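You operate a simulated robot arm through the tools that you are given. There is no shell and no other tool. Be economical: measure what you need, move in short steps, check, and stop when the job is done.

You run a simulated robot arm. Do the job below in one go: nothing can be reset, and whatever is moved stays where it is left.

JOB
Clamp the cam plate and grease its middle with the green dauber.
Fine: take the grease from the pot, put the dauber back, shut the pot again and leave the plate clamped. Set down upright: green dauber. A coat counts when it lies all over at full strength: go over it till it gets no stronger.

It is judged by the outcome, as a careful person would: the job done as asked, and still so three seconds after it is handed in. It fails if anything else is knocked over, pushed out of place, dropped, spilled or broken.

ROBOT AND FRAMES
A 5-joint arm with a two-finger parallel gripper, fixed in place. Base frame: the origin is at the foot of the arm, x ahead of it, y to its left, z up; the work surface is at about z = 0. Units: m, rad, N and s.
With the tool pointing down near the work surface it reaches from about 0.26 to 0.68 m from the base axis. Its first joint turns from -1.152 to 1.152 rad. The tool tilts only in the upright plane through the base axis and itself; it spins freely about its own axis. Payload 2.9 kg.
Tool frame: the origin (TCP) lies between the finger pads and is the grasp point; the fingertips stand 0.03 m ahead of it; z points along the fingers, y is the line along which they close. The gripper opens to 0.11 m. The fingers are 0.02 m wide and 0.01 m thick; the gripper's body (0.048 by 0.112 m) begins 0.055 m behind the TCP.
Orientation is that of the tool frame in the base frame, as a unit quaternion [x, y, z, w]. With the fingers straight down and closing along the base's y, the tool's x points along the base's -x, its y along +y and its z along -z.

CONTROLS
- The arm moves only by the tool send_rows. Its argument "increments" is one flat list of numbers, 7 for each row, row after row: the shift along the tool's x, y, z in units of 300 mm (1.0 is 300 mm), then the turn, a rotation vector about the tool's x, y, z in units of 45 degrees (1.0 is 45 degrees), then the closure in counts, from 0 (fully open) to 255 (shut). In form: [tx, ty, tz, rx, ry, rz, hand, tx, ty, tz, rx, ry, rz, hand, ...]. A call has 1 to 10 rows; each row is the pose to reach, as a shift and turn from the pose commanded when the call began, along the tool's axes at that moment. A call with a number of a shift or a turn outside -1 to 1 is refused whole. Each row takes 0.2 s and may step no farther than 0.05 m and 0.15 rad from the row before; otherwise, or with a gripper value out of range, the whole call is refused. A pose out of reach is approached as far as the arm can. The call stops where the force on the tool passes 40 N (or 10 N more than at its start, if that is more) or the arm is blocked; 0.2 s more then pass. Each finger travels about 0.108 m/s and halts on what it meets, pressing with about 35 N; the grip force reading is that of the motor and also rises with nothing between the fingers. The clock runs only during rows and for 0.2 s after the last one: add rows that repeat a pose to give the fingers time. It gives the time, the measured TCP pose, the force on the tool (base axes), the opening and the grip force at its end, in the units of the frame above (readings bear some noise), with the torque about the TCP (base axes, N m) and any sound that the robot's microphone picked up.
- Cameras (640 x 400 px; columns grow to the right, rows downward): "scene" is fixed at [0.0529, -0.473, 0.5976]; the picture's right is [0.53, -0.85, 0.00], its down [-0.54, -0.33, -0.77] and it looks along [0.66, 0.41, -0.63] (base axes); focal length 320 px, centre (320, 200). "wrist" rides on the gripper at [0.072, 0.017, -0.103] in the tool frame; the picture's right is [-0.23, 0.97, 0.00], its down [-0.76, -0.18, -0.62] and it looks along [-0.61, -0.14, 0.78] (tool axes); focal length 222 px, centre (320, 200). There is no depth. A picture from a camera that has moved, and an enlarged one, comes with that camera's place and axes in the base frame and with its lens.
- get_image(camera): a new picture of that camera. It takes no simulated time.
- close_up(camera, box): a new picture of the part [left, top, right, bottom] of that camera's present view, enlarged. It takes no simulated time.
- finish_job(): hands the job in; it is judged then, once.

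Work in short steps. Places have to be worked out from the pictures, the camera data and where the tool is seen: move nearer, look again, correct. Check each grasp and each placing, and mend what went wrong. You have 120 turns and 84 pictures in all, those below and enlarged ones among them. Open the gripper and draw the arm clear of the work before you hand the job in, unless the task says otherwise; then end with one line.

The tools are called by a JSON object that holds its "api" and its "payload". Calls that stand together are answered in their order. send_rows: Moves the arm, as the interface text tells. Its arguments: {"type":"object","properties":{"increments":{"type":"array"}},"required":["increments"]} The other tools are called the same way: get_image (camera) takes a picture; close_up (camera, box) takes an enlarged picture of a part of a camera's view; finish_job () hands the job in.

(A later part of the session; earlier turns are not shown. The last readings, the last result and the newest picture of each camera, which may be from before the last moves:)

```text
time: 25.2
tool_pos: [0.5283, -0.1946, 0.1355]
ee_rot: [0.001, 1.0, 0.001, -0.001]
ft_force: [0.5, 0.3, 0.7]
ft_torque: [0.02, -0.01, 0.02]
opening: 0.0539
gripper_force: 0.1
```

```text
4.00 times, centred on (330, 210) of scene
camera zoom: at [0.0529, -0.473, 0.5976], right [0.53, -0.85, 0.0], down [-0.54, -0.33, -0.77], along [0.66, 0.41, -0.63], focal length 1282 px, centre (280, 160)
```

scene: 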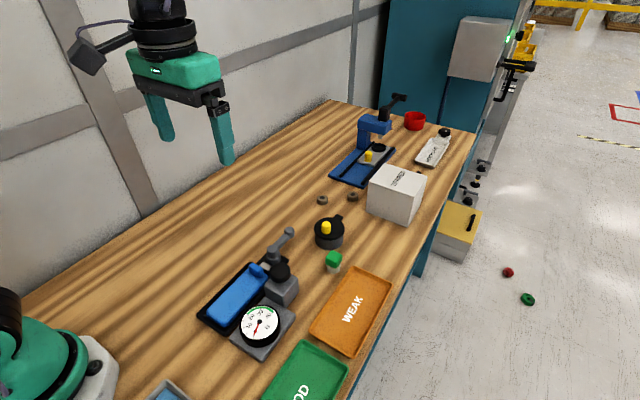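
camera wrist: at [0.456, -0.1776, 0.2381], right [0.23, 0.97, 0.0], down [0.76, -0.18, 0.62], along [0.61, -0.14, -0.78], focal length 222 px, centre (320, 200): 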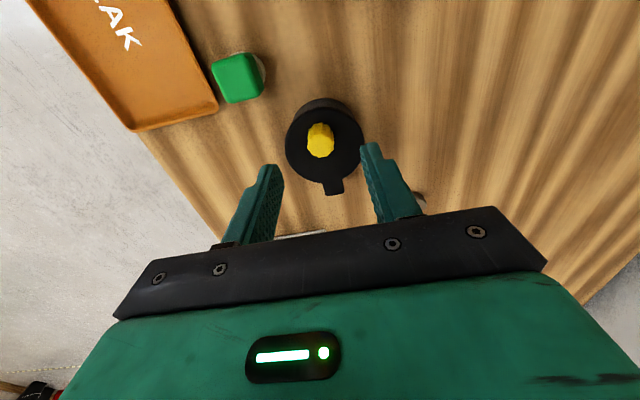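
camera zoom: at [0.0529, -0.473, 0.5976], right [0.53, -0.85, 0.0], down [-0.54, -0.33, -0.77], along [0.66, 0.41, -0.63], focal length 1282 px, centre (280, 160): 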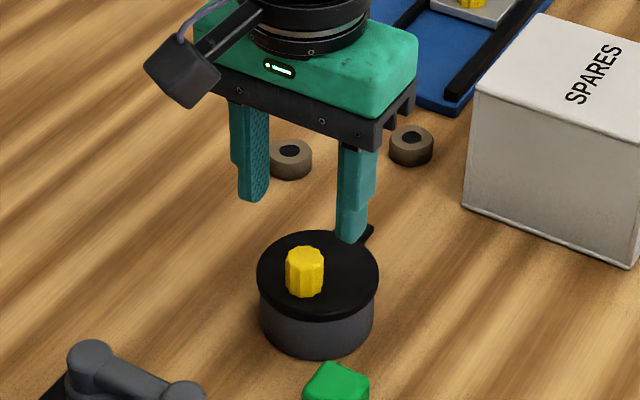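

The knob is right under the tool; I descend and close on it.

{"api": "send_rows", "payload": {"increments": [0, 0, 0.09, 0, 0, 0, 130, 0, 0, 0.173, 0, 0, 0, 130, 0, 0, 0.173, 0, 0, 0, 255, 0, 0, 0.173, 0, 0, 0, 255, 0, 0, 0.173, 0, 0, 0, 255]}}

```text
time: 26.4
tool_pos: [0.527, -0.1953, 0.0824]
ee_rot: [0.002, 1.0, 0.0, 0.001]
ft_force: [1.9, -19.2, -6.9]
ft_torque: [-0.04, -0.48, -0.31]
opening: 0.0213
gripper_force: 45.6
```

Gripped (opening .021). I lift a few millimetres to see how the lid responds.

{"api": "send_rows", "payload": {"increments": [0, -0.004, -0.01, 0, 0, 0, 255, 0, -0.005, -0.025, 0, 0, 0, 255, 0, -0.005, -0.04, 0, 0, 0, 255]}}

{"api": "close_up", "payload": {"camera": "scene", "box": [280, 180, 380, 280]}}

```text
time: 27.0
tool_pos: [0.5277, -0.1956, 0.0823]
ee_rot: [0.001, 1.0, 0.001, -0.001]
ft_force: [1.8, -2.6, -2.9]
ft_torque: [-0.49, 0.13, 0.23]
opening: 0.0213
gripper_force: 44.3
stopped in row 2: the force on the tool passed its limit at 43 N (the readings are from after the stop); the commanded pose is now the measured one
```

```text
4.00 times, centred on (330, 230) of scene
camera zoom: at [0.0529, -0.4729, 0.5976], right [0.53, -0.85, 0.0], down [-0.54, -0.33, -0.77], along [0.66, 0.41, -0.63], focal length 1282 px, centre (280, 80)
```

zoom: 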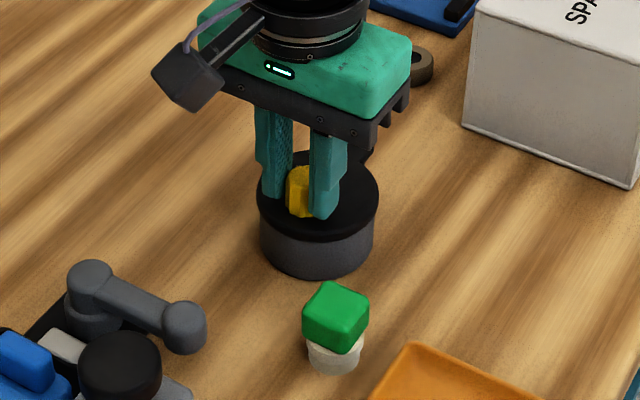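

It doesn't lift, so it likely swings or twists. I push the knob gently toward -y.

{"api": "send_rows", "payload": {"increments": [0, -0.01, 0, 0, 0, 0, 255, 0, -0.02, 0, 0, 0, 0, 255, 0, -0.033, 0, 0, 0, 0, 255]}}

```text
time: 27.8
tool_pos: [0.528, -0.2052, 0.0817]
ee_rot: [0.0, 1.0, 0.001, -0.002]
ft_force: [-1.3, 4.7, 0.7]
ft_torque: [0.02, -0.19, 0.32]
opening: 0.0214
gripper_force: 44.9
```

It gave toward -y with only ~5 N: the lid swings about an upright pin. I look to find the pivot.

{"api": "close_up", "payload": {"camera": "scene", "box": [280, 180, 380, 280]}}

```text
4.00 times, centred on (330, 230) of scene
camera zoom: at [0.0529, -0.4729, 0.5976], right [0.53, -0.85, 0.0], down [-0.54, -0.33, -0.77], along [0.66, 0.41, -0.63], focal length 1282 px, centre (280, 80)
```

zoom: 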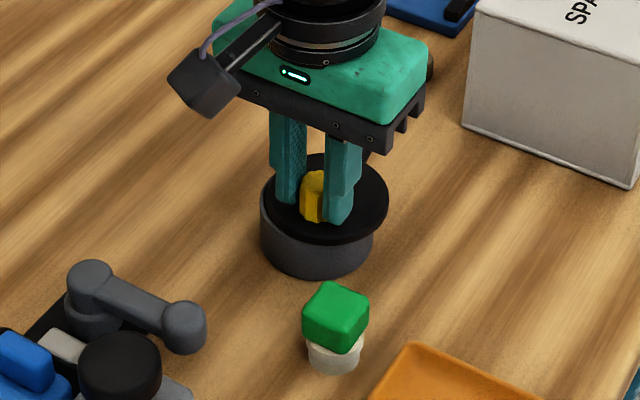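

I swing the lid on along the arc about a pivot near (.59,-.193), turning the tool with it.

{"api": "send_rows", "payload": {"increments": [-0.0077, -0.028, 0, 0, 0, -0.178, 255, -0.0193, -0.0543, 0, 0, 0, -0.357, 255, -0.0343, -0.079, 0, 0, 0, -0.535, 255, -0.053, -0.1013, 0, 0, 0, -0.713, 255, -0.0743, -0.121, 0, 0, 0, -0.891, 255]}}

{"api": "close_up", "payload": {"camera": "scene", "box": [280, 160, 400, 280]}}

```text
time: 29.0
tool_pos: [0.5481, -0.2434, 0.0827]
ee_rot: [-0.343, 0.939, 0.002, -0.002]
ft_force: [-16.3, -24.3, 2.2]
ft_torque: [-0.84, 0.56, -0.24]
opening: 0.0211
gripper_force: 44.9
```

```text
3.33 times, centred on (340, 220) of scene
camera zoom: at [0.0528, -0.473, 0.5976], right [0.53, -0.85, 0.0], down [-0.54, -0.33, -0.77], along [0.66, 0.41, -0.63], focal length 1068 px, centre (253, 133)
```

zoom: 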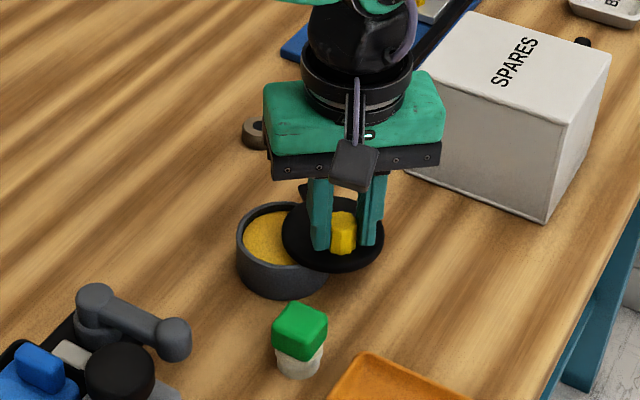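

The pot is opening and the grease is visible. Refitting the arc: pivot ≈(.599,-.193), radius ≈.072; I continue swinging.

{"api": "send_rows", "payload": {"increments": [0.0033, -0.033, 0, 0, 0, -0.178, 255, -0.0057, -0.0653, 0, 0, 0, -0.357, 255, -0.02, -0.0953, 0, 0, 0, -0.535, 255, -0.038, -0.1237, 0, 0, 0, -0.713, 255, -0.0597, -0.149, 0, 0, 0, -0.891, 255]}}

{"api": "close_up", "payload": {"camera": "scene", "box": [280, 160, 400, 280]}}

```text
time: 30.2
tool_pos: [0.5925, -0.2621, 0.0829]
ee_rot: [-0.646, 0.763, 0.002, 0.0]
ft_force: [-2.9, 8.1, 1.5]
ft_torque: [0.22, -0.15, 0.12]
opening: 0.0211
gripper_force: 44.8
```

```text
3.33 times, centred on (340, 220) of scene
camera zoom: at [0.0529, -0.4729, 0.5976], right [0.53, -0.85, 0.0], down [-0.54, -0.33, -0.77], along [0.66, 0.41, -0.63], focal length 1068 px, centre (253, 133)
```

zoom: 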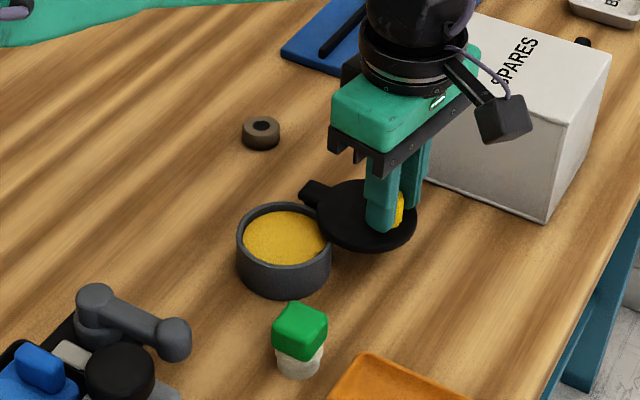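

The pot is open. I release the knob and rise straight up.

{"api": "send_rows", "payload": {"increments": [0, 0, 0, 0, 0, 0, 150, 0, 0, 0, 0, 0, 0, 140, 0, 0, -0.15, 0, 0, 0, 140, 0, 0, -0.3, 0, 0, 0, 140, 0, 0, -0.36, 0, 0, 0.18, 140, 0, 0, -0.36, 0, 0, 0.36, 140, 0, 0, -0.36, 0, 0, 0.54, 140, 0, 0, -0.36, 0, 0, 0.72, 140, 0, 0, -0.36, 0, 0, 0.9, 140]}}

```text
time: 32.2
tool_pos: [0.593, -0.2637, 0.1893]
ee_rot: [-0.338, 0.941, 0.001, -0.001]
ft_force: [0.6, -0.4, -0.4]
ft_torque: [-0.04, 0.0, -0.01]
opening: 0.0494
gripper_force: 0.2
```

I move over the dauber, returning to yaw 0.

{"api": "send_rows", "payload": {"increments": [0.054, 0.06, 0, 0, 0, 0.176, 120, 0.109, 0.119, 0, 0, 0, 0.352, 120, 0.163, 0.179, 0, 0, 0, 0.528, 120, 0.218, 0.238, 0, 0, 0, 0.704, 120, 0.272, 0.298, 0, 0, 0, 0.878, 120, 0.272, 0.298, 0.15, 0, 0, 0.878, 120]}}

{"api": "get_image", "payload": {"camera": "wrist"}}

```text
time: 33.6
tool_pos: [0.4704, -0.2426, 0.1479]
ee_rot: [-0.001, 1.0, 0.001, -0.002]
ft_force: [-0.5, -0.2, -0.7]
ft_torque: [0.02, 0.0, 0.0]
opening: 0.058
gripper_force: 0.1
```

```text
36 pictures are left
camera wrist: at [0.3984, -0.2264, 0.2508], right [0.23, 0.97, 0.0], down [0.76, -0.18, 0.62], along [0.6, -0.14, -0.78], focal length 222 px, centre (320, 200)
```

wrist: 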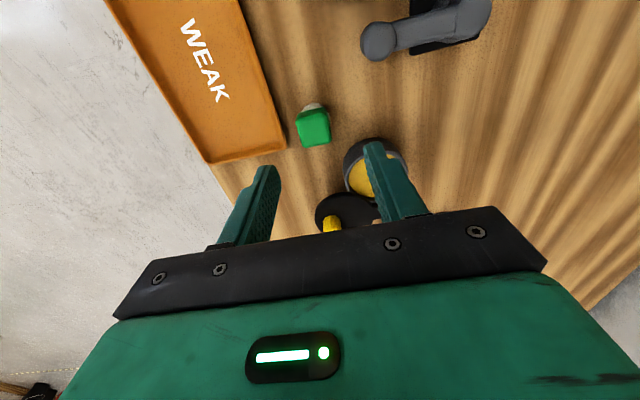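

Dauber centre ≈(.471,-.2475), aligned with yaw 0. I descend around its green block.

{"api": "send_rows", "payload": {"increments": [-0.002, -0.016, 0.0, 0, 0, 0, 148, -0.002, -0.016, 0.12, 0, 0, 0, 148, -0.002, -0.016, 0.22, 0, 0, 0, 148, -0.002, -0.016, 0.28, 0, 0, 0, 148]}}

{"api": "close_up", "payload": {"camera": "scene", "box": [290, 200, 390, 300]}}

```text
time: 34.6
tool_pos: [0.4712, -0.2505, 0.0628]
ee_rot: [-0.002, 1.0, 0.001, -0.003]
ft_force: [-0.5, -1.1, 0.7]
ft_torque: [-0.01, 0.01, 0.01]
opening: 0.0461
gripper_force: 0.1
```

```text
4.00 times, centred on (340, 250) of scene
camera zoom: at [0.0529, -0.473, 0.5976], right [0.53, -0.85, 0.0], down [-0.54, -0.33, -0.77], along [0.66, 0.41, -0.63], focal length 1282 px, centre (240, 0)
```

zoom: 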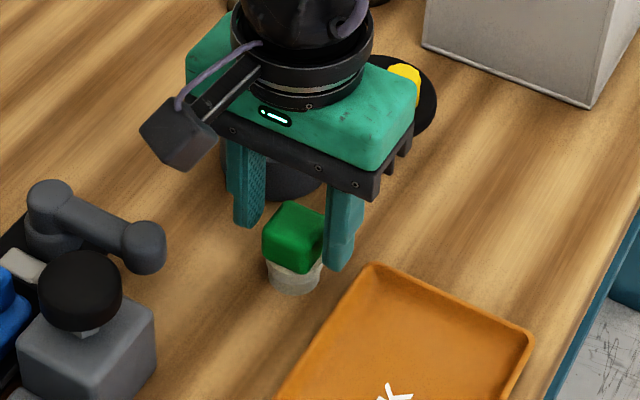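

The green block lies between the fingers; I close on it.

{"api": "send_rows", "payload": {"increments": [0, 0, 0, 0, 0, 0, 200, 0, 0, 0, 0, 0, 0, 255, 0, 0, 0, 0, 0, 0, 255]}}

```text
time: 35.4
tool_pos: [0.4723, -0.2494, 0.0638]
ee_rot: [-0.002, 1.0, 0.001, -0.001]
ft_force: [-0.6, 0.0, -1.0]
ft_torque: [0.0, -0.01, 0.02]
opening: 0.032
gripper_force: 34.7
```

Gripped at .032. I lift it and check.

{"api": "send_rows", "payload": {"increments": [0, 0, -0.1, 0, 0, 0, 255, 0, 0, -0.2, 0, 0, 0, 255, 0, 0, -0.29, 0, 0, 0, 255]}}

{"api": "close_up", "payload": {"camera": "scene", "box": [290, 160, 410, 280]}}

```text
time: 36.2
tool_pos: [0.4731, -0.2506, 0.1478]
ee_rot: [-0.002, 1.0, 0.001, -0.002]
ft_force: [-0.4, 0.4, -0.8]
ft_torque: [0.0, 0.01, 0.02]
opening: 0.0325
gripper_force: 34.9
```

```text
3.33 times, centred on (350, 220) of scene
camera zoom: at [0.0529, -0.473, 0.5976], right [0.53, -0.85, 0.0], down [-0.54, -0.33, -0.77], along [0.66, 0.41, -0.63], focal length 1068 px, centre (220, 133)
```

zoom: 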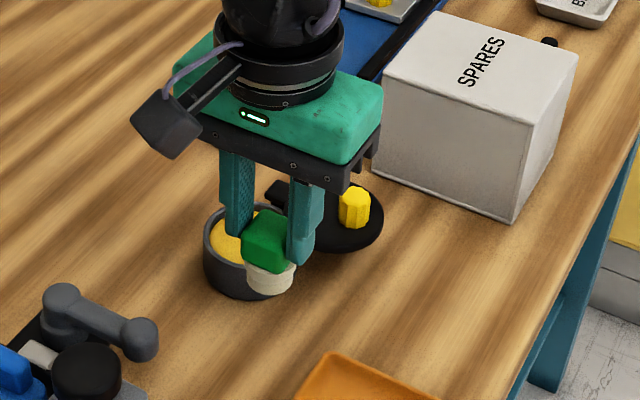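

Held upright. I carry it over the pot (centre ≈(.548,-.191)) and lower toward the grease.

{"api": "send_rows", "payload": {"increments": [-0.082, 0.067, 0, 0, 0, 0, 255, -0.165, 0.135, 0, 0, 0, 0, 255, -0.247, 0.202, 0, 0, 0, 0, 255, -0.247, 0.202, 0.08, 0, 0, 0, 255, -0.247, 0.202, 0.15, 0, 0, 0, 255]}}

{"api": "close_up", "payload": {"camera": "scene", "box": [280, 160, 400, 280]}}

```text
time: 37.4
tool_pos: [0.5458, -0.1904, 0.1054]
ee_rot: [-0.002, 1.0, 0.001, -0.002]
ft_force: [-1.0, -0.1, -1.2]
ft_torque: [0.01, 0.03, 0.02]
opening: 0.0324
gripper_force: 35.3
```

```text
3.33 times, centred on (340, 220) of scene
camera zoom: at [0.0529, -0.4729, 0.5976], right [0.53, -0.85, 0.0], down [-0.54, -0.33, -0.77], along [0.66, 0.41, -0.63], focal length 1068 px, centre (253, 133)
```

zoom: 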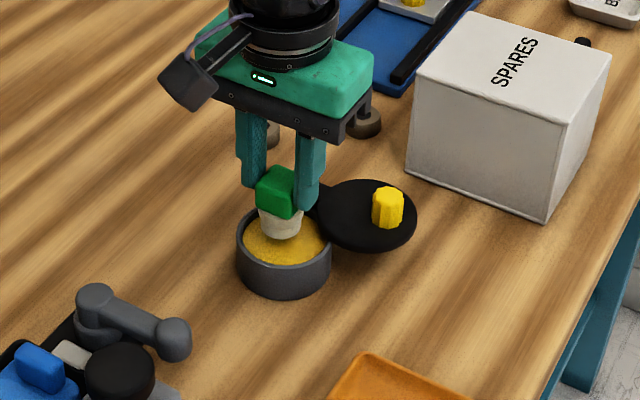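

Well aligned. I lower slowly and watch the force.

{"api": "send_rows", "payload": {"increments": [0, 0, 0.013, 0, 0, 0, 255, 0, 0, 0.027, 0, 0, 0, 255, 0, 0, 0.04, 0, 0, 0, 255]}}

```text
time: 38.2
tool_pos: [0.546, -0.1913, 0.0929]
ee_rot: [-0.002, 1.0, 0.001, -0.002]
ft_force: [-0.6, -1.1, 1.6]
ft_torque: [-0.08, 0.02, 0.03]
opening: 0.0321
gripper_force: 34.7
```

{"api": "send_rows", "payload": {"increments": [0, 0, 0.007, 0, 0, 0, 255, 0, 0, 0.007, 0, 0, 0, 255, 0, 0, 0.007, 0, 0, 0, 255]}}

{"api": "close_up", "payload": {"camera": "scene", "box": [280, 180, 380, 280]}}

```text
time: 39.0
tool_pos: [0.548, -0.1916, 0.0921]
ee_rot: [-0.001, 1.0, 0.0, -0.001]
ft_force: [-3.1, 0.5, 21.7]
ft_torque: [0.09, 0.13, 0.03]
opening: 0.0322
gripper_force: 35.4
```

```text
4.00 times, centred on (330, 230) of scene
camera zoom: at [0.0527, -0.4729, 0.5977], right [0.53, -0.85, 0.0], down [-0.54, -0.33, -0.77], along [0.66, 0.41, -0.63], focal length 1282 px, centre (280, 80)
```

zoom: 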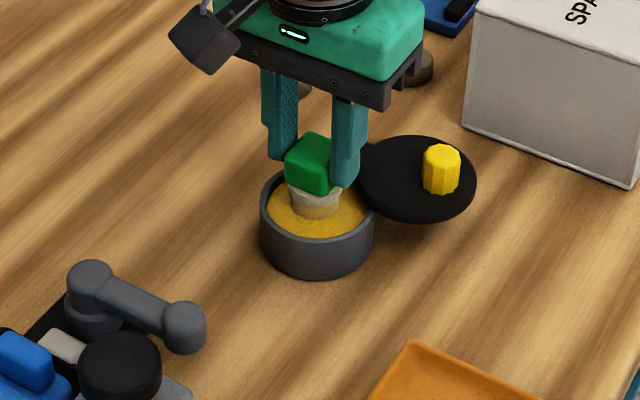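

The head is in the grease (firm at bottom z≈.03) and is loaded. I lift it out and carry it over the plate's middle.

{"api": "send_rows", "payload": {"increments": [0, 0, -0.12, 0, 0, 0, 255, 0, 0, -0.26, 0, 0, 0, 255, 0.12, 0.035, -0.26, 0, 0, 0, 255, 0.24, 0.07, -0.26, 0, 0, 0, 255, 0.36, 0.105, -0.26, 0, 0, 0, 255, 0.48, 0.14, -0.26, 0, 0, 0, 255, 0.6, 0.175, -0.26, 0, 0, 0, 255, 0.72, 0.21, -0.26, 0, 0, 0, 255, 0.823, 0.243, -0.26, 0, 0, 0, 255]}}

{"api": "close_up", "payload": {"camera": "scene", "box": [180, 190, 340, 350]}}

{"api": "get_image", "payload": {"camera": "wrist"}}

```text
time: 41.0
tool_pos: [0.2998, -0.1177, 0.1687]
ee_rot: [-0.003, 1.0, 0.001, -0.002]
ft_force: [0.2, 0.3, -0.3]
ft_torque: [-0.01, -0.02, 0.0]
opening: 0.0323
gripper_force: 35.1
```

```text
2.50 times, centred on (260, 270) of scene
camera zoom: at [0.0529, -0.473, 0.5976], right [0.53, -0.85, 0.0], down [-0.54, -0.33, -0.77], along [0.66, 0.41, -0.63], focal length 801 px, centre (470, 25)
```

zoom: 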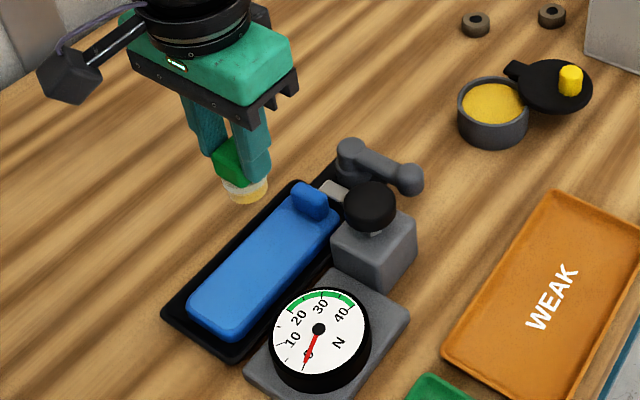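

```text
30 pictures are left
camera wrist: at [0.2276, -0.1015, 0.2726], right [0.22, 0.97, 0.0], down [0.76, -0.18, 0.62], along [0.6, -0.14, -0.78], focal length 222 px, centre (320, 200)
```

wrist: 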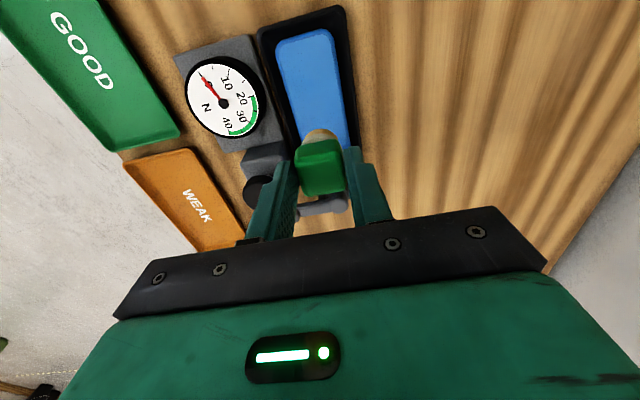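

The tip is loaded with yellow grease. The plate spans x≈.235–.36, y≈-.146…-.096; I lower over its centre (.297,-.120).

{"api": "send_rows", "payload": {"increments": [0.01, -0.007, 0.1, 0, 0, 0, 255, 0.01, -0.007, 0.19, 0, 0, 0, 255, 0.01, -0.007, 0.2, 0, 0, 0, 255, 0.01, -0.007, 0.21, 0, 0, 0, 255, 0.01, -0.007, 0.22, 0, 0, 0, 255]}}

```text
time: 42.2
tool_pos: [0.2975, -0.1189, 0.1016]
ee_rot: [-0.002, 1.0, 0.001, -0.002]
ft_force: [0.5, -0.5, -0.6]
ft_torque: [-0.01, 0.03, -0.02]
opening: 0.0323
gripper_force: 35.3
```

{"api": "send_rows", "payload": {"increments": [0, 0, 0.006, 0, 0, 0, 255, 0, 0, 0.012, 0, 0, 0, 255, 0, 0, 0.018, 0, 0, 0, 255]}}

```text
time: 43.0
tool_pos: [0.2968, -0.1207, 0.0969]
ee_rot: [-0.001, 1.0, 0.001, -0.003]
ft_force: [-1.0, -0.2, 0.3]
ft_torque: [-0.03, -0.01, 0.0]
opening: 0.0323
gripper_force: 35.0
```

{"api": "send_rows", "payload": {"increments": [0, 0, 0.004, 0, 0, 0, 255, 0, 0, 0.008, 0, 0, 0, 255, 0, 0, 0.012, 0, 0, 0, 255]}}

```text
time: 43.8
tool_pos: [0.2953, -0.1204, 0.0932]
ee_rot: [-0.002, 1.0, 0.001, -0.002]
ft_force: [0.7, -0.4, -0.6]
ft_torque: [0.0, -0.01, 0.02]
opening: 0.0324
gripper_force: 35.4
```

{"api": "send_rows", "payload": {"increments": [0, 0, 0.005, 0, 0, 0, 255, 0, 0, 0.01, 0, 0, 0, 255, 0, 0, 0.015, 0, 0, 0, 255]}}

{"api": "close_up", "payload": {"camera": "scene", "box": [180, 210, 310, 340]}}

```text
time: 44.6
tool_pos: [0.296, -0.1199, 0.0882]
ee_rot: [-0.002, 1.0, 0.001, -0.003]
ft_force: [-0.1, -0.4, -0.3]
ft_torque: [0.03, 0.0, 0.02]
opening: 0.0324
gripper_force: 35.0
```

```text
3.08 times, centred on (245, 275) of scene
camera zoom: at [0.0529, -0.473, 0.5976], right [0.53, -0.85, 0.0], down [-0.54, -0.33, -0.77], along [0.66, 0.41, -0.63], focal length 986 px, centre (551, -31)
```

zoom: 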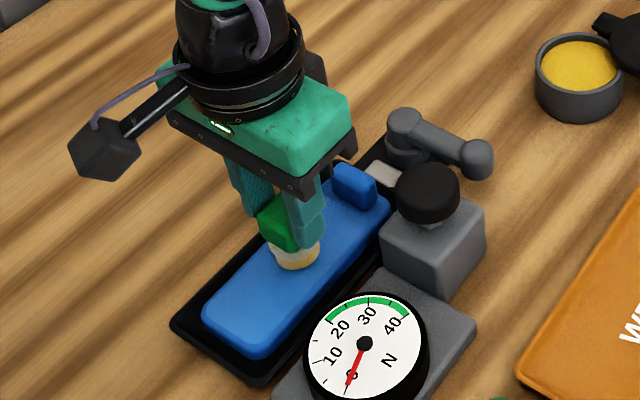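

{"api": "send_rows", "payload": {"increments": [-0.008, 0.005, 0.005, 0, 0, 0, 255, -0.008, 0.005, 0.01, 0, 0, 0, 255, -0.008, 0.005, 0.015, 0, 0, 0, 255]}}

```text
time: 45.4
tool_pos: [0.297, -0.1201, 0.0841]
ee_rot: [-0.002, 1.0, 0.001, -0.002]
ft_force: [0.4, -0.2, -0.4]
ft_torque: [0.0, 0.01, -0.04]
opening: 0.0323
gripper_force: 34.2
```

{"api": "send_rows", "payload": {"increments": [0, 0.003, 0.005, 0, 0, 0, 255, 0, 0.003, 0.01, 0, 0, 0, 255, 0, 0.003, 0.015, 0, 0, 0, 255]}}

```text
time: 46.2
tool_pos: [0.2989, -0.1179, 0.0804]
ee_rot: [-0.001, 1.0, 0.0, 0.0]
ft_force: [-0.7, 5.7, 26.9]
ft_torque: [0.41, -0.14, 0.04]
opening: 0.0322
gripper_force: 34.8
```

Contact at last (27 N). I ease off to a light press and rub around the middle.

{"api": "send_rows", "payload": {"increments": [0, 0, -0.005, 0, 0, 0, 255, 0.03, 0, -0.005, 0, 0, 0, 255, 0.03, 0.02, -0.005, 0, 0, 0, 255, 0, 0.02, -0.005, 0, 0, 0, 255, -0.03, 0.02, -0.005, 0, 0, 0, 255, -0.03, 0, -0.005, 0, 0, 0, 255, -0.03, -0.02, -0.005, 0, 0, 0, 255, 0, -0.02, -0.005, 0, 0, 0, 255, 0.03, -0.02, -0.005, 0, 0, 0, 255, 0, 0, -0.005, 0, 0, 0, 255]}}

{"api": "close_up", "payload": {"camera": "scene", "box": [180, 210, 310, 340]}}

```text
time: 48.4
tool_pos: [0.2996, -0.1188, 0.0805]
ee_rot: [-0.001, 1.0, 0.002, -0.002]
ft_force: [0.7, 0.1, -0.1]
ft_torque: [-0.01, 0.0, 0.0]
opening: 0.0322
gripper_force: 34.7
```

```text
3.08 times, centred on (245, 275) of scene
camera zoom: at [0.0528, -0.473, 0.5976], right [0.53, -0.85, 0.0], down [-0.54, -0.33, -0.77], along [0.66, 0.41, -0.63], focal length 986 px, centre (551, -31)
```

zoom: 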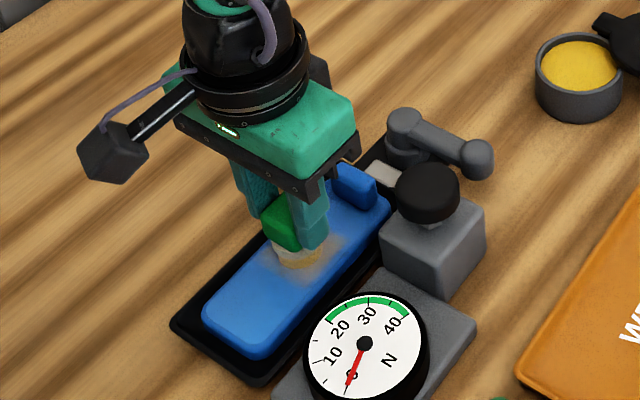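

A faint coat is appearing; contact was lost, so I press ~1.5 mm further and repeat the rub.

{"api": "send_rows", "payload": {"increments": [0, 0, 0.005, 0, 0, 0, 255, 0.03, 0, 0.005, 0, 0, 0, 255, 0.03, 0.02, 0.005, 0, 0, 0, 255, 0, 0.02, 0.005, 0, 0, 0, 255, -0.03, 0.02, 0.005, 0, 0, 0, 255, -0.03, 0, 0.005, 0, 0, 0, 255, -0.03, -0.02, 0.005, 0, 0, 0, 255, 0, -0.02, 0.005, 0, 0, 0, 255, 0.03, -0.02, 0.005, 0, 0, 0, 255, 0, 0, 0.005, 0, 0, 0, 255]}}

{"api": "send_rows", "payload": {"increments": [0, 0, -0.12, 0, 0, 0, 255, 0, 0.14, -0.2, 0, 0, 0, 255, 0, 0.28, -0.2, 0, 0, 0, 255]}}

{"api": "close_up", "payload": {"camera": "scene", "box": [190, 250, 290, 340]}}

```text
time: 50.6
tool_pos: [0.299, -0.12, 0.0791]
ee_rot: [-0.001, 1.0, 0.001, -0.003]
ft_force: [-5.0, -3.5, 17.3]
ft_torque: [-0.28, 0.14, -0.01]
opening: 0.0324
gripper_force: 34.8
```

```text
time: 51.4
tool_pos: [0.298, -0.0353, 0.1423]
ee_rot: [-0.001, 1.0, 0.001, -0.003]
ft_force: [0.3, -0.6, -0.5]
ft_torque: [0.02, 0.01, 0.01]
opening: 0.0326
gripper_force: 34.8
```

```text
4.44 times, centred on (240, 295) of scene
camera zoom: at [0.0528, -0.473, 0.5976], right [0.53, -0.85, 0.0], down [-0.54, -0.33, -0.77], along [0.66, 0.41, -0.63], focal length 1425 px, centre (676, -222)
```

zoom: 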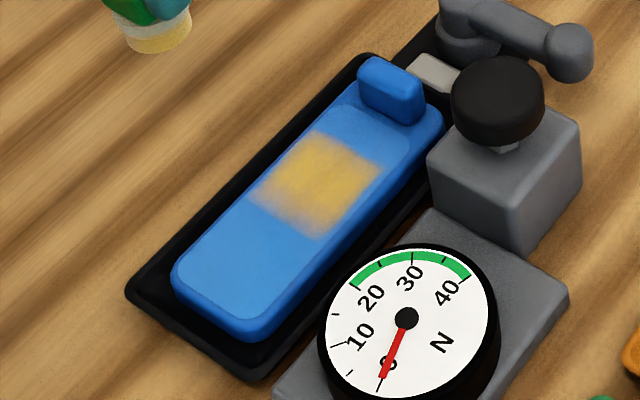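

A coat shows on the plate but is weak and centred slightly toward +x. I go back for more grease.

{"api": "send_rows", "payload": {"increments": [-0.11, -0.07, -0.03, 0, 0, 0, 255, -0.23, -0.144, -0.04, 0, 0, 0, 255, -0.35, -0.22, -0.04, 0, 0, 0, 255, -0.47, -0.295, -0.04, 0, 0, 0, 255, -0.59, -0.37, -0.04, 0, 0, 0, 255, -0.71, -0.445, -0.04, 0, 0, 0, 255, -0.83, -0.52, -0.04, 0, 0, 0, 255, -0.83, -0.52, 0.06, 0, 0, 0, 255, -0.83, -0.52, 0.15, 0, 0, 0, 255]}}

```text
time: 53.4
tool_pos: [0.5475, -0.1884, 0.0932]
ee_rot: [-0.002, 1.0, 0.001, -0.003]
ft_force: [0.4, 0.0, -0.1]
ft_torque: [0.01, 0.0, 0.01]
opening: 0.0323
gripper_force: 34.8
```

At the grease surface; I press in lightly.

{"api": "send_rows", "payload": {"increments": [0, 0, 0.007, 0, 0, 0, 255, 0, 0, 0.01, 0, 0, 0, 255, 0.01, 0, 0.01, 0, 0, 0, 255, 0, -0.01, 0.01, 0, 0, 0, 255, 0, 0, 0.01, 0, 0, 0, 255]}}

```text
time: 54.6
tool_pos: [0.5482, -0.1881, 0.0904]
ee_rot: [-0.002, 1.0, 0.0, -0.003]
ft_force: [0.3, 0.0, -0.2]
ft_torque: [0.0, 0.01, 0.01]
opening: 0.0323
gripper_force: 34.8
```

{"api": "send_rows", "payload": {"increments": [0, 0, 0.005, 0, 0, 0, 255, 0, 0, 0.01, 0, 0, 0, 255, 0, 0, 0.01, 0, 0, 0, 255]}}

```text
time: 55.4
tool_pos: [0.5486, -0.1906, 0.0881]
ee_rot: [-0.002, 1.0, 0.0, -0.002]
ft_force: [-3.2, 1.7, 12.7]
ft_torque: [0.03, -0.05, 0.03]
opening: 0.0322
gripper_force: 35.4
```

Loaded again. I go back over the plate at x≈.29.

{"api": "send_rows", "payload": {"increments": [0, 0, -0.12, 0, 0, 0, 255, 0, 0, -0.23, 0, 0, 0, 255, 0.123, 0.035, -0.23, 0, 0, 0, 255, 0.246, 0.069, -0.23, 0, 0, 0, 255, 0.369, 0.104, -0.23, 0, 0, 0, 255, 0.492, 0.138, -0.23, 0, 0, 0, 255, 0.615, 0.173, -0.23, 0, 0, 0, 255, 0.738, 0.207, -0.23, 0, 0, 0, 255, 0.86, 0.242, -0.23, 0, 0, 0, 255, 0.86, 0.242, -0.1, 0, 0, 0, 255]}}

{"api": "send_rows", "payload": {"increments": [0, 0, 0.06, 0, 0, 0, 255, 0, 0, 0.1, 0, 0, 0, 255, 0, 0, 0.115, 0, 0, 0, 255, 0, 0, 0.122, 0, 0, 0, 255, 0, 0, 0.122, 0, 0, 0, 255]}}

```text
time: 57.6
tool_pos: [0.2912, -0.1193, 0.116]
ee_rot: [-0.001, 1.0, 0.0, -0.002]
ft_force: [0.4, 0.3, -1.1]
ft_torque: [0.05, -0.02, 0.02]
opening: 0.0322
gripper_force: 34.4
```

```text
time: 58.8
tool_pos: [0.2904, -0.1178, 0.0826]
ee_rot: [-0.002, 1.0, 0.001, -0.003]
ft_force: [-0.5, -1.1, -0.1]
ft_torque: [0.01, -0.01, -0.01]
opening: 0.0324
gripper_force: 35.1
```

{"api": "send_rows", "payload": {"increments": [0, 0, 0.004, 0, 0, 0, 255, 0, 0, 0.008, 0, 0, 0, 255, 0, 0, 0.008, 0, 0, 0, 255]}}

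```text
time: 59.6
tool_pos: [0.2898, -0.1181, 0.0805]
ee_rot: [-0.002, 1.0, 0.001, -0.001]
ft_force: [-0.1, 0.1, 9.6]
ft_torque: [-0.07, -0.06, 0.01]
opening: 0.0321
gripper_force: 34.9
```

Good light contact (~10 N). I rub a raster over the middle.

{"api": "send_rows", "payload": {"increments": [0.05, 0, 0.001, 0, 0, 0, 255, 0.05, 0.028, 0.001, 0, 0, 0, 255, 0.015, 0.028, 0.001, 0, 0, 0, 255, -0.02, 0.028, 0.001, 0, 0, 0, 255, -0.055, 0.028, 0.001, 0, 0, 0, 255, -0.055, 0, 0.001, 0, 0, 0, 255, -0.055, -0.028, 0.001, 0, 0, 0, 255, -0.02, -0.028, 0.001, 0, 0, 0, 255, 0.015, -0.028, 0.001, 0, 0, 0, 255, 0.05, -0.028, 0.001, 0, 0, 0, 255]}}

```text
time: 61.8
tool_pos: [0.2742, -0.1272, 0.0804]
ee_rot: [-0.002, 1.0, 0.001, -0.002]
ft_force: [0.2, 0.0, -0.4]
ft_torque: [-0.01, 0.01, 0.0]
opening: 0.0323
gripper_force: 34.9
```

{"api": "send_rows", "payload": {"increments": [0, 0.028, 0.005, 0, 0, 0, 255, -0.035, 0.028, 0.005, 0, 0, 0, 255, -0.07, 0.028, 0.005, 0, 0, 0, 255, -0.105, 0.028, 0.005, 0, 0, 0, 255, -0.105, 0.056, 0.005, 0, 0, 0, 255, -0.07, 0.056, 0.005, 0, 0, 0, 255, -0.035, 0.056, 0.005, 0, 0, 0, 255, 0, 0.056, 0.005, 0, 0, 0, 255, 0, 0.028, 0.005, 0, 0, 0, 255, -0.04, 0.028, 0.005, 0, 0, 0, 255]}}

{"api": "close_up", "payload": {"camera": "scene", "box": [190, 250, 290, 340]}}

```text
time: 64.0
tool_pos: [0.2866, -0.1192, 0.0764]
ee_rot: [-0.003, 1.0, 0.001, -0.001]
ft_force: [-1.7, -1.1, 5.9]
ft_torque: [-0.08, 0.0, -0.02]
opening: 0.0322
gripper_force: 35.3
```

```text
4.44 times, centred on (240, 295) of scene
camera zoom: at [0.0528, -0.4729, 0.5976], right [0.53, -0.85, 0.0], down [-0.54, -0.33, -0.77], along [0.66, 0.41, -0.63], focal length 1425 px, centre (676, -222)
```

zoom: 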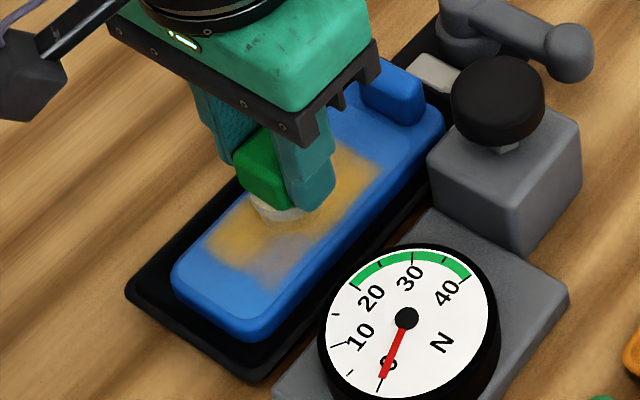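

The coat grows but the head is dry. I fetch more grease.

{"api": "send_rows", "payload": {"increments": [0, 0, -0.14, 0, 0, 0, 255, 0, 0, -0.27, 0, 0, 0, 255, -0.125, -0.034, -0.27, 0, 0, 0, 255, -0.25, -0.068, -0.27, 0, 0, 0, 255, -0.374, -0.101, -0.27, 0, 0, 0, 255, -0.498, -0.135, -0.27, 0, 0, 0, 255, -0.622, -0.169, -0.27, 0, 0, 0, 255, -0.747, -0.202, -0.27, 0, 0, 0, 255, -0.871, -0.236, -0.27, 0, 0, 0, 255, -0.871, -0.236, -0.15, 0, 0, 0, 255]}}

{"api": "send_rows", "payload": {"increments": [0, 0, 0.08, 0, 0, 0, 255, 0, 0, 0.105, 0, 0, 0, 255, 0, 0, 0.112, 0, 0, 0, 255, 0, 0, 0.119, 0, 0, 0, 255, 0, 0, 0.119, 0, 0, 0, 255]}}

```text
time: 66.2
tool_pos: [0.5528, -0.1876, 0.1216]
ee_rot: [-0.002, 1.0, 0.001, -0.002]
ft_force: [0.8, 0.7, 0.0]
ft_torque: [0.0, 0.04, -0.01]
opening: 0.0322
gripper_force: 35.0
```

```text
time: 67.4
tool_pos: [0.5499, -0.1886, 0.0863]
ee_rot: [-0.001, 1.0, 0.0, -0.002]
ft_force: [0.5, -0.4, 3.7]
ft_torque: [-0.12, -0.08, 0.0]
opening: 0.0323
gripper_force: 34.6
```

Touching the grease; I press a touch more, dwell, then return to the plate.

{"api": "send_rows", "payload": {"increments": [0, 0, 0.004, 0, 0, 0, 255, 0.01, 0, 0.004, 0, 0, 0, 255, 0, 0, -0.13, 0, 0, 0, 255, 0, 0, -0.23, 0, 0, 0, 255, 0.143, 0.039, -0.23, 0, 0, 0, 255, 0.287, 0.078, -0.23, 0, 0, 0, 255, 0.43, 0.117, -0.23, 0, 0, 0, 255, 0.573, 0.157, -0.23, 0, 0, 0, 255, 0.717, 0.196, -0.23, 0, 0, 0, 255, 0.86, 0.235, -0.23, 0, 0, 0, 255]}}

{"api": "close_up", "payload": {"camera": "scene", "box": [190, 210, 310, 340]}}

```text
time: 69.6
tool_pos: [0.2894, -0.1187, 0.155]
ee_rot: [-0.003, 1.0, 0.0, -0.002]
ft_force: [-0.5, -0.9, -0.5]
ft_torque: [-0.01, 0.02, 0.03]
opening: 0.0322
gripper_force: 34.4
```

```text
3.08 times, centred on (250, 275) of scene
camera zoom: at [0.0529, -0.473, 0.5976], right [0.53, -0.85, 0.0], down [-0.54, -0.33, -0.77], along [0.66, 0.41, -0.63], focal length 986 px, centre (535, -31)
```

zoom: 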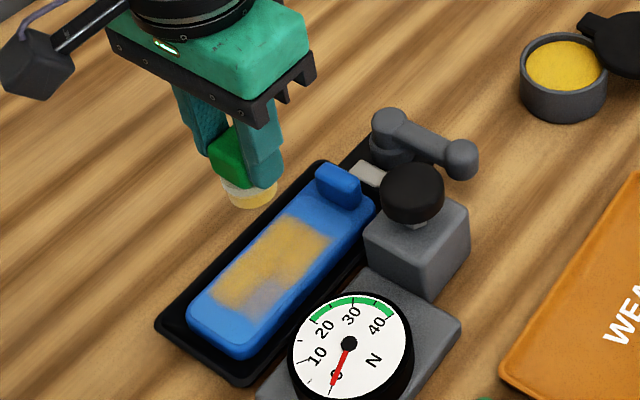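

The weakest part is the near -y corner. I lower for another pass.

{"api": "send_rows", "payload": {"increments": [0, 0, 0.12, 0, 0, 0, 255, 0, 0, 0.22, 0, 0, 0, 255, 0, 0, 0.243, 0, 0, 0, 255, 0, 0, 0.25, 0, 0, 0, 255, 0, 0, 0.257, 0, 0, 0, 255, 0, 0, 0.257, 0, 0, 0, 255]}}

```text
time: 71.0
tool_pos: [0.2907, -0.1185, 0.0786]
ee_rot: [-0.001, 1.0, 0.001, -0.002]
ft_force: [-0.1, -0.8, -0.7]
ft_torque: [-0.01, -0.05, 0.02]
opening: 0.0321
gripper_force: 35.2
```

{"api": "send_rows", "payload": {"increments": [0, 0, 0.007, 0, 0, 0, 255, 0.05, -0.028, 0.008, 0, 0, 0, 255, 0.015, -0.028, 0.008, 0, 0, 0, 255, -0.02, -0.028, 0.008, 0, 0, 0, 255, -0.055, -0.028, 0.008, 0, 0, 0, 255, -0.055, 0, 0.009, 0, 0, 0, 255, -0.02, 0, 0.009, 0, 0, 0, 255, 0.015, 0, 0.009, 0, 0, 0, 255, 0.05, 0, 0.009, 0, 0, 0, 255, 0.05, 0.028, 0.009, 0, 0, 0, 255]}}

```text
time: 73.2
tool_pos: [0.2761, -0.1126, 0.077]
ee_rot: [-0.001, 1.0, 0.001, 0.0]
ft_force: [0.3, -6.4, 17.6]
ft_torque: [-0.41, -0.13, -0.09]
opening: 0.0323
gripper_force: 35.0
```

{"api": "send_rows", "payload": {"increments": [-0.035, 0, 0, 0, 0, 0, 255, -0.07, 0, 0, 0, 0, 0, 255, -0.105, 0, 0, 0, 0, 0, 255, -0.105, -0.028, 0, 0, 0, 0, 255, -0.105, -0.056, 0, 0, 0, 0, 255, -0.07, -0.056, 0, 0, 0, 0, 255, -0.035, -0.056, 0, 0, 0, 0, 255, 0, -0.056, 0, 0, 0, 0, 255, 0, -0.028, 0, 0, 0, 0, 255, -0.05, -0.028, 0, 0, 0, 0, 255]}}

{"api": "send_rows", "payload": {"increments": [0, 0, -0.14, 0, 0, 0, 255, 0, 0, -0.27, 0, 0, 0, 255, -0.125, -0.034, -0.27, 0, 0, 0, 255, -0.25, -0.068, -0.27, 0, 0, 0, 255, -0.374, -0.101, -0.27, 0, 0, 0, 255, -0.498, -0.135, -0.27, 0, 0, 0, 255, -0.622, -0.169, -0.27, 0, 0, 0, 255, -0.747, -0.202, -0.27, 0, 0, 0, 255, -0.861, -0.236, -0.27, 0, 0, 0, 255, -0.861, -0.236, -0.15, 0, 0, 0, 255]}}

{"api": "close_up", "payload": {"camera": "scene", "box": [190, 250, 290, 340]}}

```text
time: 75.4
tool_pos: [0.2905, -0.1186, 0.0751]
ee_rot: [-0.001, 1.0, 0.001, -0.003]
ft_force: [-4.3, -1.1, 13.9]
ft_torque: [-0.02, 0.11, 0.02]
opening: 0.0324
gripper_force: 35.7
```

```text
time: 77.6
tool_pos: [0.5478, -0.1897, 0.1211]
ee_rot: [-0.002, 1.0, 0.001, -0.002]
ft_force: [-0.3, 1.0, -0.5]
ft_torque: [-0.04, -0.01, 0.0]
opening: 0.0321
gripper_force: 34.9
```

```text
4.44 times, centred on (240, 295) of scene
camera zoom: at [0.0529, -0.473, 0.5976], right [0.53, -0.85, 0.0], down [-0.54, -0.33, -0.77], along [0.66, 0.41, -0.63], focal length 1425 px, centre (676, -222)
```

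zoom: 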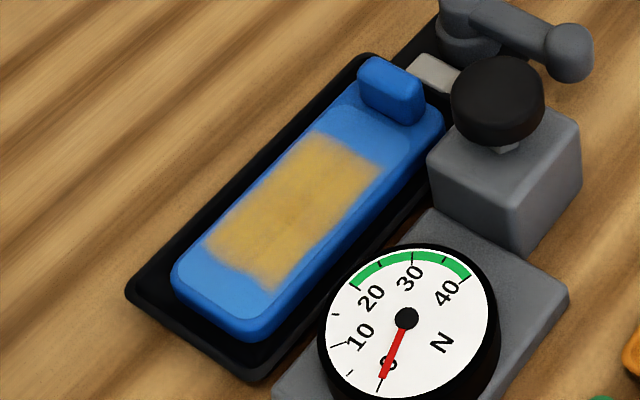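

The coat is now broad and quite even. I dip once more for a final round.

{"api": "send_rows", "payload": {"increments": [0, 0, 0.08, 0, 0, 0, 255, 0, 0, 0.11, 0, 0, 0, 255, 0, 0, 0.118, 0, 0, 0, 255, 0, 0, 0.125, 0, 0, 0, 255, 0, 0, 0.125, 0, 0, 0, 255]}}

```text
time: 78.8
tool_pos: [0.5497, -0.1891, 0.083]
ee_rot: [-0.002, 1.0, 0.0, -0.001]
ft_force: [-2.5, 0.8, 13.4]
ft_torque: [0.03, 0.02, -0.01]
opening: 0.0321
gripper_force: 34.8
```

{"api": "send_rows", "payload": {"increments": [0, 0, 0, 0, 0, 0, 255, 0, 0, -0.13, 0, 0, 0, 255, 0, 0, -0.23, 0, 0, 0, 255, 0.143, 0.039, -0.23, 0, 0, 0, 255, 0.287, 0.078, -0.23, 0, 0, 0, 255, 0.43, 0.117, -0.23, 0, 0, 0, 255, 0.573, 0.157, -0.23, 0, 0, 0, 255, 0.717, 0.196, -0.23, 0, 0, 0, 255, 0.86, 0.235, -0.23, 0, 0, 0, 255, 0.86, 0.235, -0.1, 0, 0, 0, 255]}}

{"api": "send_rows", "payload": {"increments": [0, 0, 0.08, 0, 0, 0, 255, 0, 0, 0.113, 0, 0, 0, 255, 0, 0, 0.12, 0, 0, 0, 255, 0, 0, 0.126, 0, 0, 0, 255, 0, 0, 0.126, 0, 0, 0, 255]}}

```text
time: 81.0
tool_pos: [0.2834, -0.1216, 0.1137]
ee_rot: [-0.001, 1.0, 0.001, -0.002]
ft_force: [0.1, 0.6, 0.1]
ft_torque: [-0.01, -0.03, -0.01]
opening: 0.0322
gripper_force: 34.4
```

```text
time: 82.2
tool_pos: [0.2901, -0.1217, 0.0747]
ee_rot: [-0.002, 1.0, 0.001, -0.002]
ft_force: [-0.3, -0.1, 0.0]
ft_torque: [0.02, -0.04, 0.03]
opening: 0.0321
gripper_force: 34.9
```

{"api": "send_rows", "payload": {"increments": [0, 0.004, 0.006, 0, 0, 0, 255, 0.05, -0.024, 0.008, 0, 0, 0, 255, 0.015, -0.024, 0.008, 0, 0, 0, 255, -0.02, -0.024, 0.008, 0, 0, 0, 255, -0.058, -0.024, 0.008, 0, 0, 0, 255, -0.058, 0.004, 0.009, 0, 0, 0, 255, -0.02, 0.004, 0.009, 0, 0, 0, 255, 0.015, 0.004, 0.009, 0, 0, 0, 255, 0.05, 0.004, 0.009, 0, 0, 0, 255, 0.05, 0.032, 0.009, 0, 0, 0, 255]}}

{"api": "send_rows", "payload": {"increments": [-0.035, 0, 0.001, 0, 0, 0, 255, -0.07, 0, 0.001, 0, 0, 0, 255, -0.108, 0, 0.001, 0, 0, 0, 255, -0.108, -0.028, 0.001, 0, 0, 0, 255, -0.108, -0.056, 0.001, 0, 0, 0, 255, -0.07, -0.056, 0.001, 0, 0, 0, 255, -0.035, -0.056, 0.001, 0, 0, 0, 255, 0, -0.056, 0.001, 0, 0, 0, 255, 0, -0.028, 0.001, 0, 0, 0, 255, -0.05, -0.028, 0.001, 0, 0, 0, 255]}}

{"api": "send_rows", "payload": {"increments": [0, 0, -0.14, 0, 0, 0, 255, 0, 0, -0.27, 0, 0, 0, 255, -0.125, -0.034, -0.27, 0, 0, 0, 255, -0.25, -0.068, -0.27, 0, 0, 0, 255, -0.374, -0.101, -0.27, 0, 0, 0, 255, -0.498, -0.135, -0.27, 0, 0, 0, 255, -0.622, -0.169, -0.27, 0, 0, 0, 255, -0.747, -0.202, -0.27, 0, 0, 0, 255, -0.861, -0.236, -0.27, 0, 0, 0, 255, -0.861, -0.236, -0.15, 0, 0, 0, 255]}}

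{"api": "close_up", "payload": {"camera": "scene", "box": [190, 250, 290, 340]}}

```text
time: 84.4
tool_pos: [0.276, -0.1078, 0.0746]
ee_rot: [0.0, 1.0, 0.001, -0.003]
ft_force: [-0.2, 0.3, -0.1]
ft_torque: [0.0, 0.0, 0.0]
opening: 0.0323
gripper_force: 35.4
```

```text
time: 86.6
tool_pos: [0.291, -0.1183, 0.0731]
ee_rot: [-0.002, 1.0, 0.001, -0.003]
ft_force: [-8.7, 0.1, 27.8]
ft_torque: [-0.05, 0.25, 0.0]
opening: 0.0324
gripper_force: 34.6
```

```text
time: 88.8
tool_pos: [0.5507, -0.1886, 0.1169]
ee_rot: [-0.002, 1.0, 0.001, -0.002]
ft_force: [-0.5, 0.4, 0.0]
ft_torque: [-0.01, 0.0, -0.01]
opening: 0.0324
gripper_force: 35.1
```

```text
4.44 times, centred on (240, 295) of scene
camera zoom: at [0.0529, -0.473, 0.5976], right [0.53, -0.85, 0.0], down [-0.54, -0.33, -0.77], along [0.66, 0.41, -0.63], focal length 1425 px, centre (676, -222)
```

zoom: 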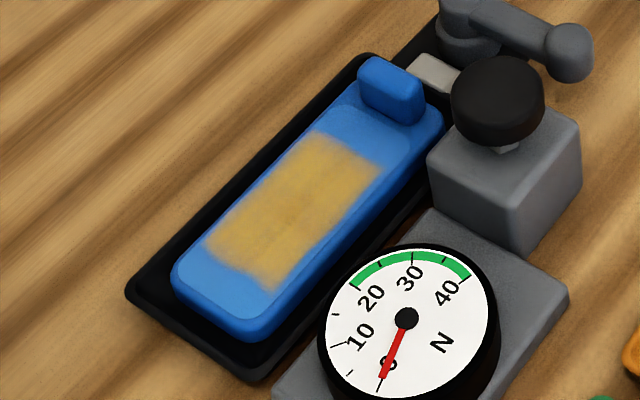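

Interior looks saturated; edges are a bit softer. One more dip and a pass favouring the edges for certainty.

{"api": "send_rows", "payload": {"increments": [0, 0, 0.08, 0, 0, 0, 255, 0, 0, 0.108, 0, 0, 0, 255, 0, 0, 0.116, 0, 0, 0, 255, 0, 0, 0.124, 0, 0, 0, 255, 0, 0, 0.124, 0, 0, 0, 255]}}

```text
time: 90.0
tool_pos: [0.5501, -0.1881, 0.0825]
ee_rot: [-0.001, 1.0, -0.001, 0.0]
ft_force: [-2.5, -0.1, 15.9]
ft_torque: [-0.01, 0.04, 0.0]
opening: 0.0321
gripper_force: 34.7
```

{"api": "send_rows", "payload": {"increments": [0, 0, 0, 0, 0, 0, 255, 0, 0, -0.13, 0, 0, 0, 255, 0, 0, -0.23, 0, 0, 0, 255, 0.143, 0.039, -0.23, 0, 0, 0, 255, 0.287, 0.078, -0.23, 0, 0, 0, 255, 0.43, 0.117, -0.23, 0, 0, 0, 255, 0.573, 0.157, -0.23, 0, 0, 0, 255, 0.717, 0.196, -0.23, 0, 0, 0, 255, 0.86, 0.235, -0.23, 0, 0, 0, 255, 0.86, 0.235, -0.1, 0, 0, 0, 255]}}

{"api": "send_rows", "payload": {"increments": [0, 0, 0.08, 0, 0, 0, 255, 0, 0, 0.113, 0, 0, 0, 255, 0, 0, 0.12, 0, 0, 0, 255, 0, 0, 0.128, 0, 0, 0, 255, 0, 0, 0.128, 0, 0, 0, 255]}}

```text
time: 92.2
tool_pos: [0.2866, -0.1174, 0.1127]
ee_rot: [-0.001, 1.0, 0.001, -0.002]
ft_force: [0.0, 0.3, 0.1]
ft_torque: [0.01, -0.03, -0.01]
opening: 0.0322
gripper_force: 34.9
```

```text
time: 93.4
tool_pos: [0.289, -0.1167, 0.0727]
ee_rot: [-0.001, 1.0, 0.0, -0.003]
ft_force: [0.6, 0.1, 0.1]
ft_torque: [-0.03, 0.01, -0.01]
opening: 0.032
gripper_force: 34.9
```

{"api": "send_rows", "payload": {"increments": [0, -0.006, 0.008, 0, 0, 0, 255, 0.05, -0.039, 0.01, 0, 0, 0, 255, 0.015, -0.039, 0.01, 0, 0, 0, 255, -0.02, -0.039, 0.01, 0, 0, 0, 255, -0.06, -0.039, 0.01, 0, 0, 0, 255, -0.06, -0.006, 0.01, 0, 0, 0, 255, -0.06, 0.028, 0.01, 0, 0, 0, 255, -0.02, 0.028, 0.01, 0, 0, 0, 255, 0.015, 0.028, 0.01, 0, 0, 0, 255, 0.05, 0.028, 0.01, 0, 0, 0, 255]}}

{"api": "send_rows", "payload": {"increments": [0, -0.034, 0.001, 0, 0, 0, 255, -0.035, -0.034, 0.001, 0, 0, 0, 255, -0.07, -0.034, 0.001, 0, 0, 0, 255, -0.11, -0.034, 0.001, 0, 0, 0, 255, -0.11, -0.067, 0.001, 0, 0, 0, 255, -0.07, -0.067, 0.001, 0, 0, 0, 255, -0.035, -0.067, 0.001, 0, 0, 0, 255, 0, -0.067, 0.001, 0, 0, 0, 255, 0, -0.034, 0.001, 0, 0, 0, 255, -0.05, -0.034, 0.001, 0, 0, 0, 255]}}

```text
time: 94.4
tool_pos: [0.2927, -0.1299, 0.0709]
ee_rot: [-0.001, 1.0, 0.0, -0.002]
ft_force: [-0.8, 2.1, 7.8]
ft_torque: [0.1, -0.11, 0.05]
opening: 0.0323
gripper_force: 34.6
stopped in row 4: the force on the tool passed its limit at 45 N (the readings are from after the stop); the commanded pose is now the measured one
```

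```text
time: 95.5
tool_pos: [0.3231, -0.1422, 0.0721]
ee_rot: [-0.006, 1.0, 0.002, -0.007]
ft_force: [-0.5, 6.7, 4.3]
ft_torque: [0.19, -0.1, 0.0]
opening: 0.032
gripper_force: 34.8
stopped in row 5: the force on the tool passed its limit at 57 N (the readings are from after the stop); the commanded pose is now the measured one
```

The press was too hard and the follow-on stroke went too far to -y. I lift straight up and inspect.

{"api": "send_rows", "payload": {"increments": [0, 0, -0.1, 0, 0, 0, 255, 0, 0.04, -0.22, 0, 0, 0, 255, 0, 0.15, -0.25, 0, 0, 0, 255, 0, 0.3, -0.25, 0, 0, 0, 255]}}

{"api": "close_up", "payload": {"camera": "scene", "box": [190, 250, 290, 340]}}

{"api": "close_up", "payload": {"camera": "scene", "box": [160, 180, 310, 300]}}

```text
time: 96.5
tool_pos: [0.3231, -0.051, 0.1451]
ee_rot: [-0.005, 1.0, 0.0, -0.006]
ft_force: [0.4, 0.3, -0.1]
ft_torque: [-0.04, -0.01, -0.02]
opening: 0.032
gripper_force: 35.1
```

```text
4.44 times, centred on (240, 295) of scene
camera zoom: at [0.0528, -0.473, 0.5976], right [0.53, -0.85, 0.0], down [-0.54, -0.33, -0.77], along [0.66, 0.41, -0.63], focal length 1425 px, centre (676, -222)
```

zoom: 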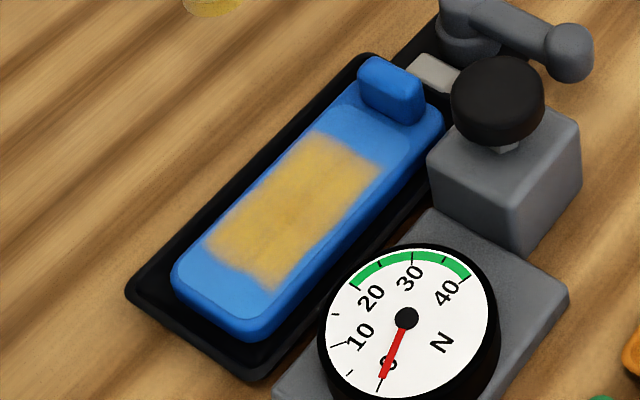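

```text
3.33 times, centred on (235, 240) of scene
camera zoom: at [0.0528, -0.473, 0.5976], right [0.53, -0.85, 0.0], down [-0.54, -0.33, -0.77], along [0.66, 0.41, -0.63], focal length 1068 px, centre (603, 67)
```

zoom: 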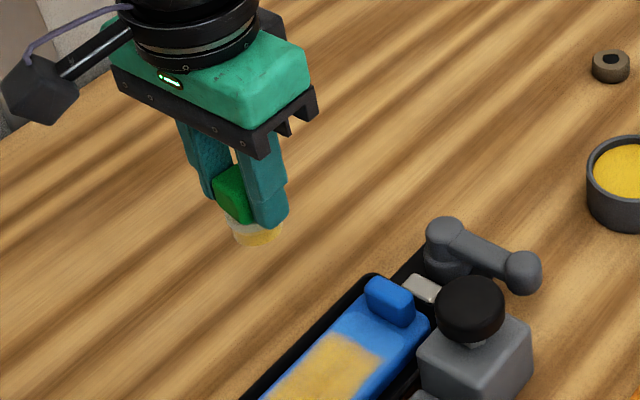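

Nothing else has moved, and the coat looks full; its far edge is sharply bounded even though I stroked past it. I do one more gentle pass, extending a little to -x, to check the near edge too.

{"api": "send_rows", "payload": {"increments": [0.05, -0.08, 0, 0, -0.008, 0.006, 255, 0.1, -0.15, 0, 0, -0.0153, 0.0127, 255, 0.143, -0.223, 0, 0, -0.0153, 0.0127, 255, 0.143, -0.223, 0.12, 0, -0.0153, 0.0127, 255, 0.143, -0.223, 0.21, 0, -0.0153, 0.0127, 255, 0.143, -0.223, 0.233, 0, -0.0153, 0.0127, 255, 0.143, -0.223, 0.24, 0, -0.0153, 0.0127, 255, 0.143, -0.223, 0.24, 0, -0.0153, 0.0127, 255]}}

```text
time: 98.3
tool_pos: [0.2817, -0.12, 0.0767]
ee_rot: [0.0, 1.0, 0.001, -0.001]
ft_force: [0.2, 1.3, -0.5]
ft_torque: [-0.03, 0.04, -0.01]
opening: 0.0321
gripper_force: 34.6
```

{"api": "send_rows", "payload": {"increments": [0, 0, 0.006, 0, 0, 0, 255, 0, 0, 0.006, 0, 0, 0, 255]}}

```text
time: 98.9
tool_pos: [0.2802, -0.1193, 0.0751]
ee_rot: [-0.001, 1.0, 0.0, -0.001]
ft_force: [0.1, -0.2, -0.4]
ft_torque: [-0.02, 0.03, 0.02]
opening: 0.0324
gripper_force: 35.1
```

{"api": "send_rows", "payload": {"increments": [0, 0, 0.007, 0, 0, 0, 255, 0, 0, 0.012, 0, 0, 0, 255, 0, 0, 0.012, 0, 0, 0, 255]}}

```text
time: 99.7
tool_pos: [0.282, -0.1197, 0.0721]
ee_rot: [-0.001, 1.0, 0.001, 0.0]
ft_force: [-1.2, 2.4, 8.1]
ft_torque: [0.03, 0.03, -0.01]
opening: 0.032
gripper_force: 35.4
stopped in row 3: the force on the tool passed its limit at 42 N (the readings are from after the stop); the commanded pose is now the measured one
```

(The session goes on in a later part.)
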